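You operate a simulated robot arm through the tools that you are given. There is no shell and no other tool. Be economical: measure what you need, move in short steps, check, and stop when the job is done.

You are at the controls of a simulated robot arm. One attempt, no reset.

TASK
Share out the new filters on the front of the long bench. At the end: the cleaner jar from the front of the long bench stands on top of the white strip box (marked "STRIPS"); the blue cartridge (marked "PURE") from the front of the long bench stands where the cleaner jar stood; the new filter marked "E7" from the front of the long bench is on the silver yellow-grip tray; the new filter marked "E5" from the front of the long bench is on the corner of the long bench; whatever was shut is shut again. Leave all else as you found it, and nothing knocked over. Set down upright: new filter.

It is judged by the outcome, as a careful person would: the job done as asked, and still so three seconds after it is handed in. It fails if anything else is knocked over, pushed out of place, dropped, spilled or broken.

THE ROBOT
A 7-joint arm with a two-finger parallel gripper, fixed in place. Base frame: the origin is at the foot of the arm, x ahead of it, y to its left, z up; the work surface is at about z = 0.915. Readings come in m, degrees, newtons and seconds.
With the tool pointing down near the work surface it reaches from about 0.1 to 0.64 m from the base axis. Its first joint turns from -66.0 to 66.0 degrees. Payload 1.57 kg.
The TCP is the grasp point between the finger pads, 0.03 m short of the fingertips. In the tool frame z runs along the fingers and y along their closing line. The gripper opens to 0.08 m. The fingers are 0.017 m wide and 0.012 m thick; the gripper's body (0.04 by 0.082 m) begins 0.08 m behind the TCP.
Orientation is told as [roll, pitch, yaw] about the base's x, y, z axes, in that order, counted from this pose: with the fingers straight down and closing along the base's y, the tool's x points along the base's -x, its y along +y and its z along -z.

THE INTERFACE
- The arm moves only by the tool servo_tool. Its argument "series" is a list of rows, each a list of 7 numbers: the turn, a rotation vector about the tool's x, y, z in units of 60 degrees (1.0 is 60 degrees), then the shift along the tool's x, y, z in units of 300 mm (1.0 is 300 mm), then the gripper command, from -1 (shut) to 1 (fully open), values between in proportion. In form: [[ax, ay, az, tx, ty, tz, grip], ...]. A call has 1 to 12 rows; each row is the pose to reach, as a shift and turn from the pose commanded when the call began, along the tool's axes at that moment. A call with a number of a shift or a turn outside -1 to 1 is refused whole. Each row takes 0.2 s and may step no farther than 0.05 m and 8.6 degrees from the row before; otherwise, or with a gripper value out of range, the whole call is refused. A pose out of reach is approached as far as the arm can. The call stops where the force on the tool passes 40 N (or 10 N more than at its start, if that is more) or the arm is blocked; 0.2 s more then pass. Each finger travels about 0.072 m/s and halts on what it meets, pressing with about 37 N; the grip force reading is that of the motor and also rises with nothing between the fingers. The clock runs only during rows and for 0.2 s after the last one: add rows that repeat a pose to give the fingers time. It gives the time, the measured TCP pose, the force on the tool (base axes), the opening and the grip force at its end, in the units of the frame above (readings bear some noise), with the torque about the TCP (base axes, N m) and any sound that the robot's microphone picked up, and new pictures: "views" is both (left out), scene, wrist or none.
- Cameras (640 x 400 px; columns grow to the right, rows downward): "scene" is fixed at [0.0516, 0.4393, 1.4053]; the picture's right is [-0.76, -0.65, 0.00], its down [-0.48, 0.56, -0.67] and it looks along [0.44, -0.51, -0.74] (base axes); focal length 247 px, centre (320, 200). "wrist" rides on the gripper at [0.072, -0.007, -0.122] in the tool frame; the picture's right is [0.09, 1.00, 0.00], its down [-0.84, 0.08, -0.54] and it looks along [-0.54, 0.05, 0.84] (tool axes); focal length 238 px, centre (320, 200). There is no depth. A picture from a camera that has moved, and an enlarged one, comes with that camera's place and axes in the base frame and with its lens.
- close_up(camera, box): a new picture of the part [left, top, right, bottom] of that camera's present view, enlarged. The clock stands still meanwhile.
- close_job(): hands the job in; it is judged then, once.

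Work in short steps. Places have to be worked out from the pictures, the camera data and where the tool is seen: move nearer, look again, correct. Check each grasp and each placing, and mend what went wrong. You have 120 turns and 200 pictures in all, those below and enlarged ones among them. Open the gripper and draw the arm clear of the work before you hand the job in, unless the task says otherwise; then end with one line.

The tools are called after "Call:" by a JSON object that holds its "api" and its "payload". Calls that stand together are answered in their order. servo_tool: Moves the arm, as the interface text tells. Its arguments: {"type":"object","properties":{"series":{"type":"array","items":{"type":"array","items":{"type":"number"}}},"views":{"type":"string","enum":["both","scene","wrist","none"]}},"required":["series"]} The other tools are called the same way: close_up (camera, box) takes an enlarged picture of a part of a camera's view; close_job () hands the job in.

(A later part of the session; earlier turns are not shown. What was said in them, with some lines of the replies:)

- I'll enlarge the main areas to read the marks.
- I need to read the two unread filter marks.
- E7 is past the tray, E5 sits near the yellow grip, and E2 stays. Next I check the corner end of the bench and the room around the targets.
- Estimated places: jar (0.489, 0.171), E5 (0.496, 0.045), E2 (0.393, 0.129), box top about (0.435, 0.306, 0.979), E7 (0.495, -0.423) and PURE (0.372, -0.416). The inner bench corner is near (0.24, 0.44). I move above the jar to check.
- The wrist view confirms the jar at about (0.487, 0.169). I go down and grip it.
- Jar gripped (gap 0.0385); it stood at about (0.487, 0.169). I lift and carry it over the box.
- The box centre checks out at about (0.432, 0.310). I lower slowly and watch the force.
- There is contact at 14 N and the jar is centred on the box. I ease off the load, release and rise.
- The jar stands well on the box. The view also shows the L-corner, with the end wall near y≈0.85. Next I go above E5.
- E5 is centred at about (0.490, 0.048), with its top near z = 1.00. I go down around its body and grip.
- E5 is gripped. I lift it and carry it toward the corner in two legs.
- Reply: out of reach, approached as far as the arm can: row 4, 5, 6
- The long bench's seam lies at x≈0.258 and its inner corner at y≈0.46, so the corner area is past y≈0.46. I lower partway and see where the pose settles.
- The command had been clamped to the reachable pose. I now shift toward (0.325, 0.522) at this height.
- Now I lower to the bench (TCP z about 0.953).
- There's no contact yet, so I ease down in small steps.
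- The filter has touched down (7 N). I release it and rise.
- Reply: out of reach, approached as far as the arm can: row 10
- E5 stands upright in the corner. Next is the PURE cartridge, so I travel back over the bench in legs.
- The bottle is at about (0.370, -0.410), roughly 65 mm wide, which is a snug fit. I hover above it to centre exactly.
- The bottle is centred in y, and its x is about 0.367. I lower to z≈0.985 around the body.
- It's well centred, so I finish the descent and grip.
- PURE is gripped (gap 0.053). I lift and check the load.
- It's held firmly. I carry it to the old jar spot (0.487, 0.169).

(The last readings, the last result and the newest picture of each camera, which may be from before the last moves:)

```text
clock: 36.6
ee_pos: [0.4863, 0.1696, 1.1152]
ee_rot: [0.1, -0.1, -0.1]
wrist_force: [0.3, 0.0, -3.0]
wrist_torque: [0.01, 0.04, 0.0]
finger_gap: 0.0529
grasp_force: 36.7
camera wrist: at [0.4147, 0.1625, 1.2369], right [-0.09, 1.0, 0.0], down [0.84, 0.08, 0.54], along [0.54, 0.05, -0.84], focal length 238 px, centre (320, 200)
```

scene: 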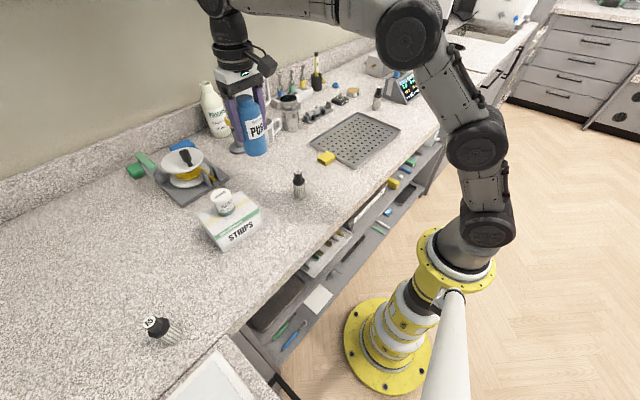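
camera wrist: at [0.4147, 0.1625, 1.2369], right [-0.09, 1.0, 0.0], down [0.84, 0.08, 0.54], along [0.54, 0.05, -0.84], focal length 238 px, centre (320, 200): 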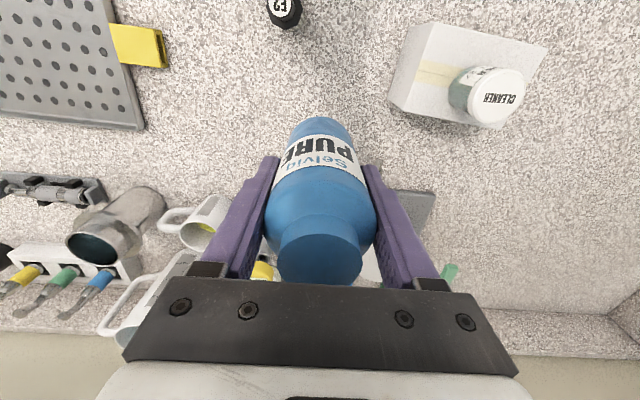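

In position. I lower toward the bench, slowing near contact at z≈0.988.

Call:
{"api": "servo_tool", "payload": {"series": [[0, 0, 0, 0, 0, 0.12, -1], [0, 0, 0, 0, 0, 0.24, -1], [0, 0, 0, 0, 0, 0.35, -1], [0, 0, 0, 0, 0, 0.4, -1], [0, 0, 0, 0, 0, 0.415, -1], [0, 0, 0, 0, 0, 0.42, -1], [0, 0, 0, 0, 0, 0.42, -1]], "views": "scene"}}

```text
clock: 38.2
ee_pos: [0.4863, 0.1686, 0.9897]
ee_rot: [0.0, -0.1, -0.1]
wrist_force: [-0.4, 0.1, -3.0]
wrist_torque: [0.03, 0.01, 0.01]
finger_gap: 0.0529
grasp_force: 36.7
```

scene: 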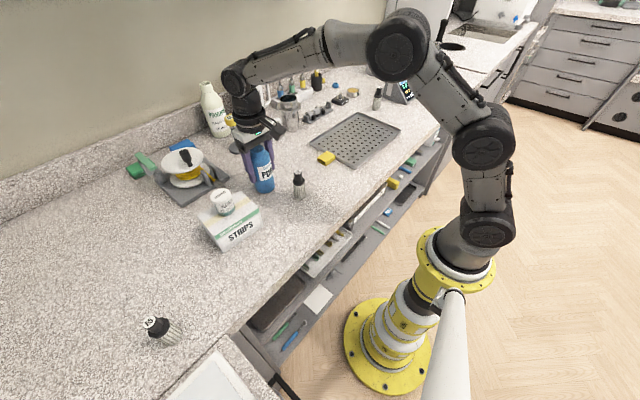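

Not touching yet, so I ease down a few mm.

Call:
{"api": "servo_tool", "payload": {"series": [[0, 0, 0, 0, 0, 0.004, -1], [0, 0, 0, 0, 0, 0.008, -1], [0, 0, 0, 0, 0, 0.008, -1]], "views": "none"}}

```text
clock: 39.0
ee_pos: [0.4865, 0.1674, 0.9884]
ee_rot: [0.1, -0.2, 0.0]
wrist_force: [-2.7, -0.7, 5.2]
wrist_torque: [-0.28, 0.26, -0.05]
finger_gap: 0.0529
grasp_force: 36.7
```

Touchdown (weight fully off, a few newtons up). I release and rise straight.

Call:
{"api": "servo_tool", "payload": {"series": [[0, 0, 0, 0, 0, -0.003, -1], [0, 0, 0, 0, 0, -0.003, 0.5], [0, 0, 0, 0, 0, -0.003, 1], [0, 0, 0, 0, 0, -0.003, 1], [0, 0, 0, 0, 0, -0.003, 1], [0, 0, 0, 0, 0, -0.12, 1], [0, 0, 0, 0, 0, -0.25, 1], [0, 0, 0, 0, 0, -0.38, 1], [0, 0, 0, 0, 0, -0.5, 1], [0, 0, 0, 0, 0, -0.5, 1]]}}

```text
clock: 41.2
ee_pos: [0.4857, 0.1658, 1.1379]
ee_rot: [0.0, -0.2, -0.1]
wrist_force: [0.4, 0.1, 0.6]
wrist_torque: [-0.02, 0.01, -0.03]
finger_gap: 0.08
grasp_force: 0.0
camera wrist: at [0.4143, 0.1595, 1.2596], right [-0.09, 1.0, 0.0], down [0.84, 0.08, 0.54], along [0.54, 0.05, -0.84], focal length 238 px, centre (320, 200)
```

scene: 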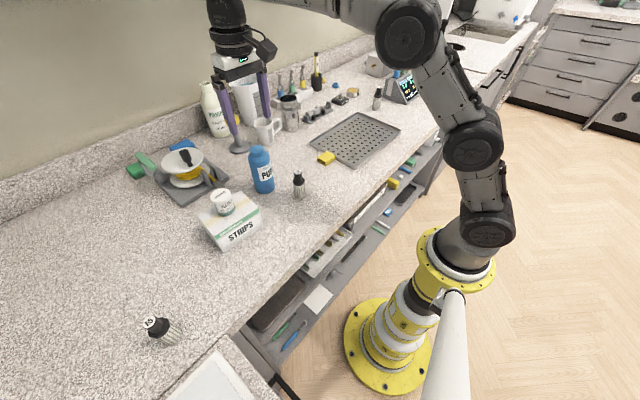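
wrist: 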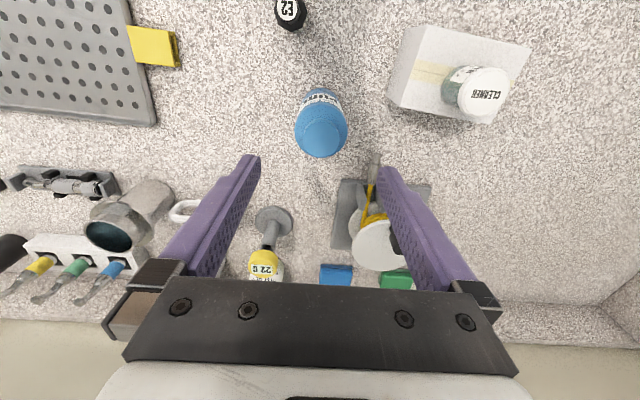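

PURE stands where the jar was. Next is E7 at about (0.490, -0.412), close to the reach limit, so I will descend nearer in and slide outward with open fingers.

Call:
{"api": "servo_tool", "payload": {"series": [[0, 0, 0, 0.03, -0.13, 0, 1], [0, 0, 0, 0.06, -0.27, 0, 1], [0, 0, 0, 0.1, -0.41, 0, 1], [0, 0, 0, 0.14, -0.55, 0, 1], [0, 0, 0, 0.18, -0.69, 0, 1], [0, 0, 0, 0.22, -0.83, 0, 1], [0, 0, 0, 0.25, -0.96, 0, 1]], "views": "none"}}

Call:
{"api": "servo_tool", "payload": {"series": [[0, 0, 0, 0.01, -0.13, 0, 1], [0, 0, 0, 0.03, -0.27, 0, 1], [0, 0, 0, 0.037, -0.41, 0, 1], [0, 0, 0, 0.037, -0.55, 0, 1], [0, 0, 0, 0.037, -0.69, 0, 1], [0, 0, 0, 0.037, -0.83, 0.05, 1], [0, 0, 0, 0.037, -0.963, 0.1, 1], [0, 0, 0, 0.037, -0.963, 0.1, 1]]}}

```text
clock: 42.8
ee_pos: [0.4096, -0.1198, 1.1394]
ee_rot: [0.1, -0.2, 0.0]
wrist_force: [0.3, 0.3, 0.2]
wrist_torque: [0.01, -0.03, 0.0]
finger_gap: 0.0801
grasp_force: 0.0
```

```text
clock: 44.6
ee_pos: [0.3986, -0.4073, 1.107]
ee_rot: [0.1, -0.2, 0.0]
wrist_force: [0.3, 0.1, -0.2]
wrist_torque: [-0.01, -0.02, -0.02]
finger_gap: 0.08
grasp_force: 0.0
camera wrist: at [0.3271, -0.4153, 1.2271], right [-0.09, 1.0, 0.0], down [0.84, 0.08, 0.54], along [0.54, 0.05, -0.84], focal length 238 px, centre (320, 200)
```

scene: 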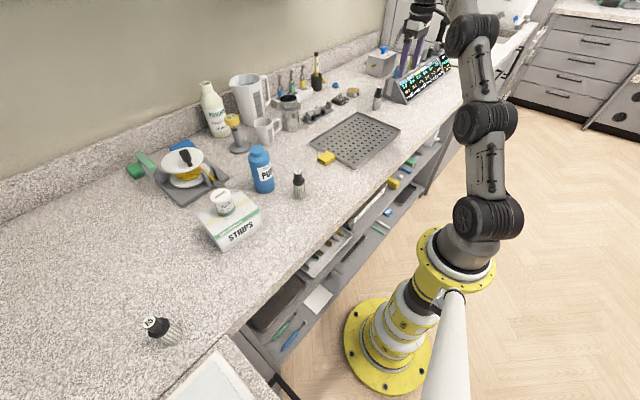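
wrist: 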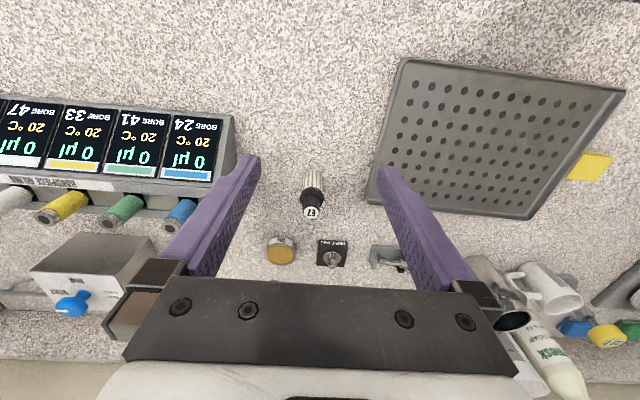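

E7 is at (0.490, -0.409). I go down here to z≈0.955, then slide outward to it.

Call:
{"api": "servo_tool", "payload": {"series": [[0, 0, 0, 0, -0.006, 0.12, 1], [0, 0, 0, 0, -0.006, 0.25, 1], [0, 0, 0, 0, -0.006, 0.38, 1], [0, 0, 0, 0, -0.006, 0.505, 1], [0, 0, 0, 0, -0.006, 0.505, 1], [0, 0, 0, -0.06, -0.006, 0.505, 1], [0, 0, 0, -0.12, -0.006, 0.505, 1], [0, 0, 0, -0.18, -0.006, 0.505, 1], [0, 0, 0, -0.18, -0.006, 0.505, 1]]}}

```text
clock: 46.6
ee_pos: [0.4538, -0.41, 0.9547]
ee_rot: [0.1, -0.3, 0.1]
wrist_force: [0.5, -0.1, -0.1]
wrist_torque: [0.01, 0.0, -0.02]
finger_gap: 0.08
grasp_force: 0.1
camera wrist: at [0.3821, -0.4173, 1.0762], right [-0.09, 1.0, 0.0], down [0.84, 0.08, 0.54], along [0.54, 0.05, -0.84], focal length 238 px, centre (320, 200)
```

scene: 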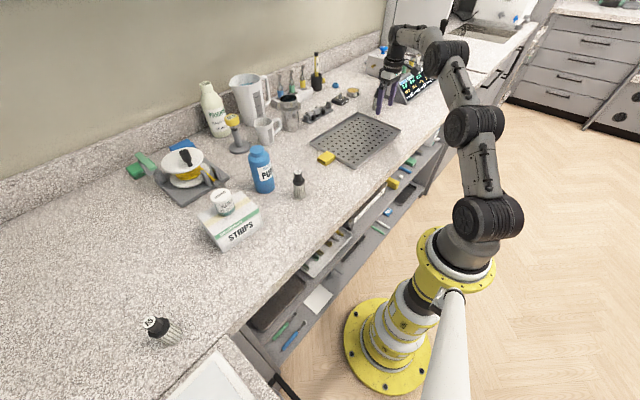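
wrist: 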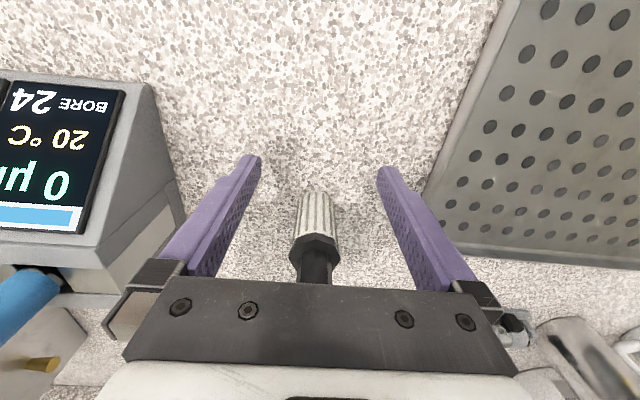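

The filter is centred between the fingers, so I slide the last 36 mm out and grip.

Call:
{"api": "servo_tool", "payload": {"series": [[0, 0, 0, -0.06, 0.002, 0, 1], [0, 0, 0, -0.12, 0.002, 0, 1], [0, 0, 0, -0.12, 0.002, 0, 1]], "views": "wrist"}}

```text
clock: 47.4
ee_pos: [0.4907, -0.4094, 0.9547]
ee_rot: [0.2, -0.1, 0.0]
wrist_force: [0.0, 0.5, 0.0]
wrist_torque: [0.01, 0.01, -0.03]
finger_gap: 0.08
grasp_force: 0.0
camera wrist: at [0.417, -0.4165, 1.0766], right [-0.09, 1.0, 0.0], down [0.84, 0.08, 0.54], along [0.54, 0.05, -0.84], focal length 238 px, centre (320, 200)
```

wrist: 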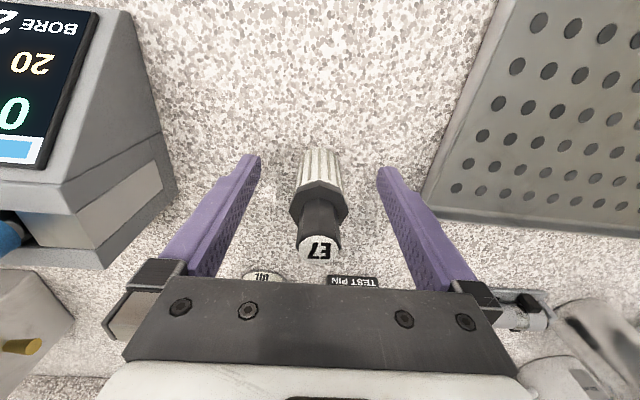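

Aligned just as E5 was. I grip, lift slightly and draw inward.

Call:
{"api": "servo_tool", "payload": {"series": [[0, 0, 0, 0, 0, 0, -1], [0, 0, 0, 0, 0, 0, -1], [0, 0, 0, 0, 0, 0, -1], [0, 0, 0, 0, 0, 0, -1], [0, 0, 0, 0, 0, -0.07, -1], [0, 0, 0, 0.06, 0, -0.12, -1], [0, 0, 0, 0.15, 0, -0.2, -1], [0, 0, 0, 0.2, 0, -0.3, -1], [0, 0, 0, 0.2, 0, -0.4, -1], [0, 0, 0, 0.2, 0, -0.4, -1]]}}

```text
clock: 49.6
ee_pos: [0.4302, -0.4104, 1.076]
ee_rot: [0.1, -0.1, 0.0]
wrist_force: [-1.3, -0.7, -0.4]
wrist_torque: [-0.01, -0.02, 0.01]
finger_gap: 0.0305
grasp_force: 37.2
camera wrist: at [0.3585, -0.4176, 1.1972], right [-0.09, 1.0, 0.0], down [0.84, 0.08, 0.54], along [0.54, 0.05, -0.84], focal length 238 px, centre (320, 200)
```

scene: 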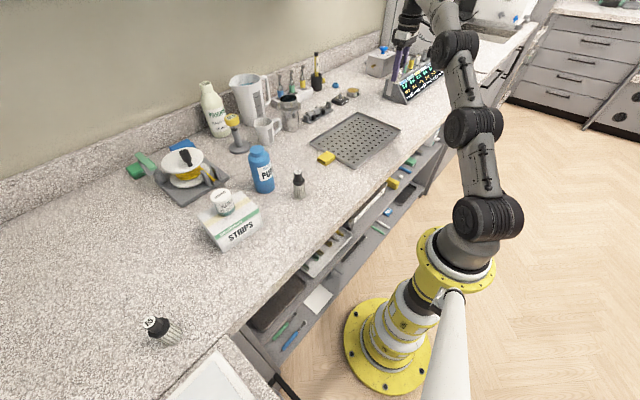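
wrist: 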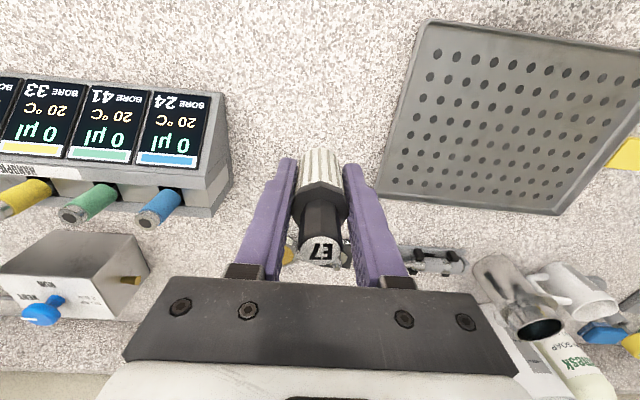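

E7 is lifted. I carry it over the tray centre, near (0.431, -0.204).

Call:
{"api": "servo_tool", "payload": {"series": [[0, 0, 0, 0, 0.14, 0, -1], [0, 0, 0, 0, 0.28, 0, -1], [0, 0, 0, 0, 0.42, 0, -1], [0, 0, 0, 0, 0.56, 0, -1], [0, 0, 0, 0, 0.67, 0, -1], [0, 0, 0, 0, 0.687, 0, -1], [0, 0, 0, 0, 0.687, 0, -1]]}}

```text
clock: 51.2
ee_pos: [0.4293, -0.2022, 1.0738]
ee_rot: [0.1, -0.3, 0.1]
wrist_force: [0.7, -1.0, 0.0]
wrist_torque: [0.0, 0.03, -0.02]
finger_gap: 0.0303
grasp_force: 37.4
camera wrist: at [0.3572, -0.2095, 1.1967], right [-0.09, 1.0, 0.0], down [0.84, 0.08, 0.54], along [0.54, 0.05, -0.84], focal length 238 px, centre (320, 200)
```

scene: 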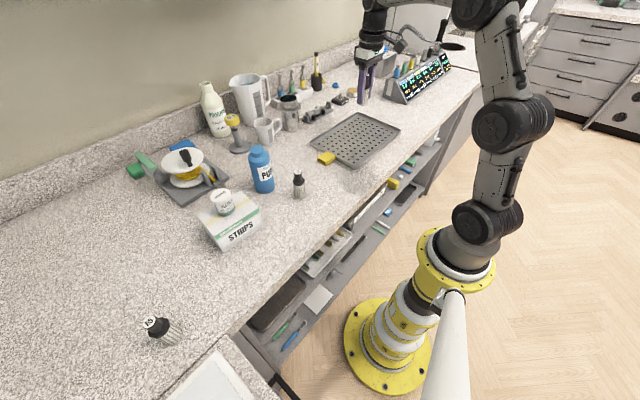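
wrist: 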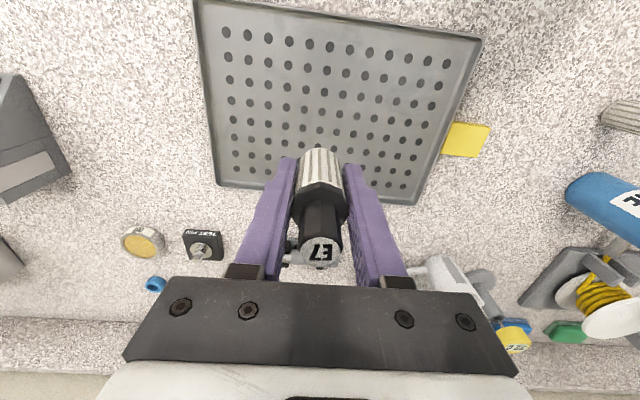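

The tray spans x 0.34–0.52 and y −0.33 to −0.05, so the filter is near its centre. I lower and watch for contact.

Call:
{"api": "servo_tool", "payload": {"series": [[0, 0, 0, 0, 0.03, 0.1, -1], [0, 0, 0, 0, 0.03, 0.2, -1], [0, 0, 0, 0, 0.03, 0.3, -1], [0, 0, 0, 0, 0.03, 0.35, -1], [0, 0, 0, 0, 0.03, 0.36, -1], [0, 0, 0, 0, 0.03, 0.365, -1], [0, 0, 0, 0, 0.03, 0.365, -1]], "views": "none"}}

```text
clock: 52.8
ee_pos: [0.4292, -0.1943, 0.9645]
ee_rot: [0.1, -0.1, 0.0]
wrist_force: [0.5, -0.4, 0.0]
wrist_torque: [-0.01, 0.02, -0.02]
finger_gap: 0.0303
grasp_force: 36.7
```

No contact yet; I continue in 1 mm steps.

Call:
{"api": "servo_tool", "payload": {"series": [[0, 0, 0, 0, 0, 0.005, -1], [0, 0, 0, 0, 0, 0.01, -1], [0, 0, 0, 0, 0, 0.013, -1], [0, 0, 0, 0, 0, 0.013, -1]], "views": "none"}}

```text
clock: 53.8
ee_pos: [0.4294, -0.194, 0.961]
ee_rot: [0.0, -0.1, 0.1]
wrist_force: [0.0, 0.0, -0.7]
wrist_torque: [-0.01, 0.01, 0.0]
finger_gap: 0.0304
grasp_force: 37.0
```

Call:
{"api": "servo_tool", "payload": {"series": [[0, 0, 0, 0, 0, 0.004, -1], [0, 0, 0, 0, 0, 0.008, -1], [0, 0, 0, 0, 0, 0.008, -1]], "views": "none"}}

```text
clock: 54.6
ee_pos: [0.4288, -0.1948, 0.9589]
ee_rot: [0.1, -0.2, 0.0]
wrist_force: [-0.5, 1.0, 0.2]
wrist_torque: [0.02, -0.02, 0.0]
finger_gap: 0.0299
grasp_force: 36.9
```

Still no contact at 0.959; I continue gently.

Call:
{"api": "servo_tool", "payload": {"series": [[0, 0, 0, 0, 0, 0.004, -1], [0, 0, 0, 0, 0, 0.007, -1], [0, 0, 0, 0, 0, 0.007, -1]], "views": "wrist"}}

```text
clock: 55.4
ee_pos: [0.4298, -0.1958, 0.9589]
ee_rot: [0.1, -0.4, -0.1]
wrist_force: [-3.7, 3.5, 14.5]
wrist_torque: [0.16, 0.15, 0.0]
finger_gap: 0.0304
grasp_force: 37.2
camera wrist: at [0.358, -0.2017, 1.0799], right [-0.09, 1.0, 0.0], down [0.83, 0.08, 0.55], along [0.54, 0.05, -0.84], focal length 238 px, centre (320, 200)
```

wrist: 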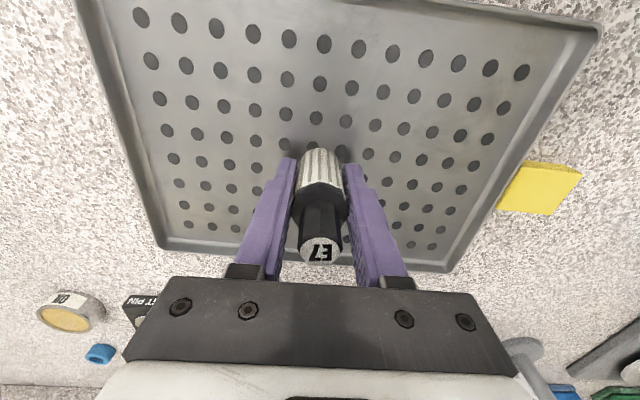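

Contact at about 14 N on the tray floor. I ease off 2 mm, release and rise.

Call:
{"api": "servo_tool", "payload": {"series": [[0, 0, 0, 0, 0, -0.006, -1], [0, 0, 0, 0, 0, -0.006, 0.2], [0, 0, 0, 0, 0, -0.006, 0.7], [0, 0, 0, 0, 0, -0.006, 1], [0, 0, 0, 0, 0, -0.006, 1], [0, 0, 0, 0, 0, -0.12, 1], [0, 0, 0, 0, 0, -0.25, 1], [0, 0, 0, 0, 0, -0.4, 1], [0, 0, 0, 0, 0, -0.55, 1], [0, 0, 0, 0, 0, -0.6, 1]]}}

Call:
{"api": "close_up", "payload": {"camera": "scene", "box": [290, 60, 450, 180]}}

Call:
{"api": "close_up", "payload": {"camera": "scene", "box": [110, 120, 330, 360]}}

```text
clock: 57.6
ee_pos: [0.4277, -0.1941, 1.1359]
ee_rot: [0.1, -0.1, 0.0]
wrist_force: [-0.1, -0.2, -0.1]
wrist_torque: [0.03, 0.0, 0.0]
finger_gap: 0.0801
grasp_force: 0.1
camera wrist: at [0.3562, -0.201, 1.2573], right [-0.09, 1.0, 0.0], down [0.84, 0.08, 0.54], along [0.54, 0.05, -0.84], focal length 238 px, centre (320, 200)
```

scene: 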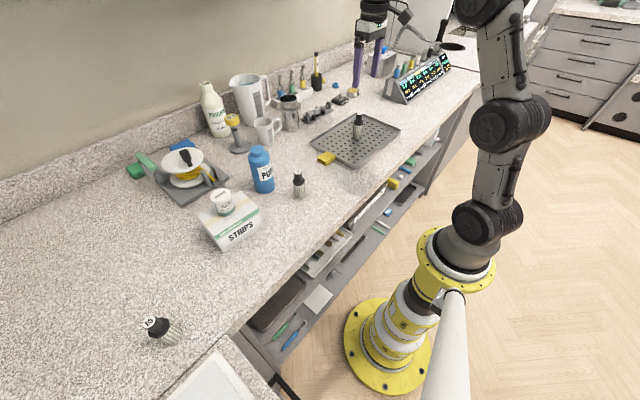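
wrist: 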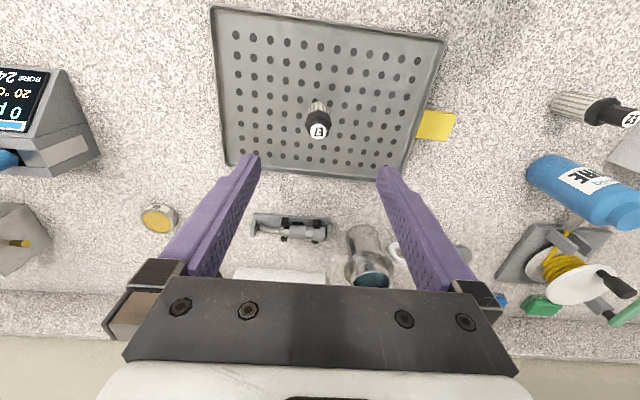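

```text
3.33 times, centred on (370, 120) of scene
camera zoom: at [0.0515, 0.4393, 1.4053], right [-0.76, -0.65, 0.0], down [-0.48, 0.56, -0.67], along [0.44, -0.51, -0.74], focal length 824 px, centre (153, 467)
```

zoom: 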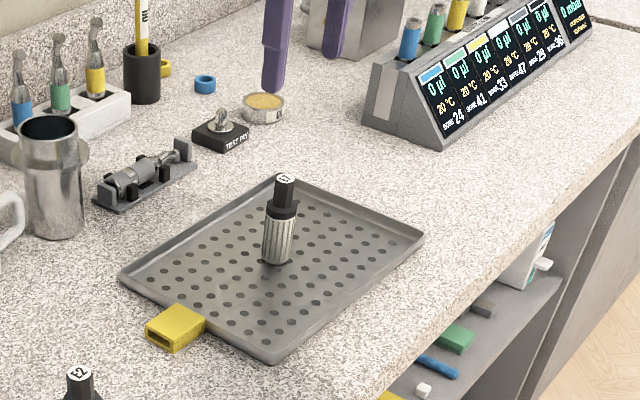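

```text
1.67 times, centred on (220, 240) of scene
camera zoom: at [0.0515, 0.4393, 1.4053], right [-0.76, -0.65, 0.0], down [-0.48, 0.56, -0.67], along [0.44, -0.51, -0.74], focal length 412 px, centre (487, 133)
```

zoom: 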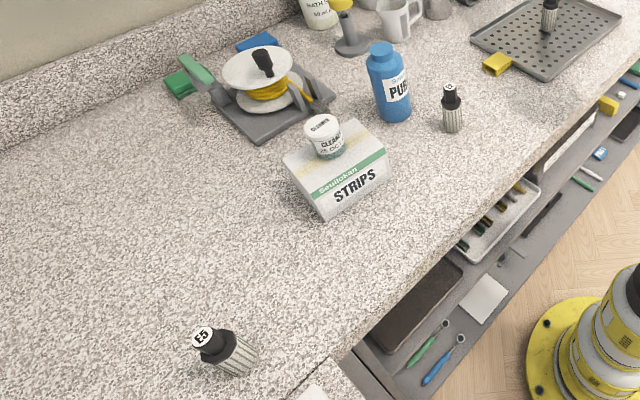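

All four items are in place and upright, E2 is untouched, and the open gripper is well clear of the work. I hand the job in.

Call:
{"api": "close_job", "payload": {}}

```text
The job is handed in.
```

The job is done and handed in: the jar is on the STRIPS box, PURE stands where the jar stood, E7 is upright on the tray, and E5 is upright at the corner of the long bench. Nothing that was shut had to be opened.
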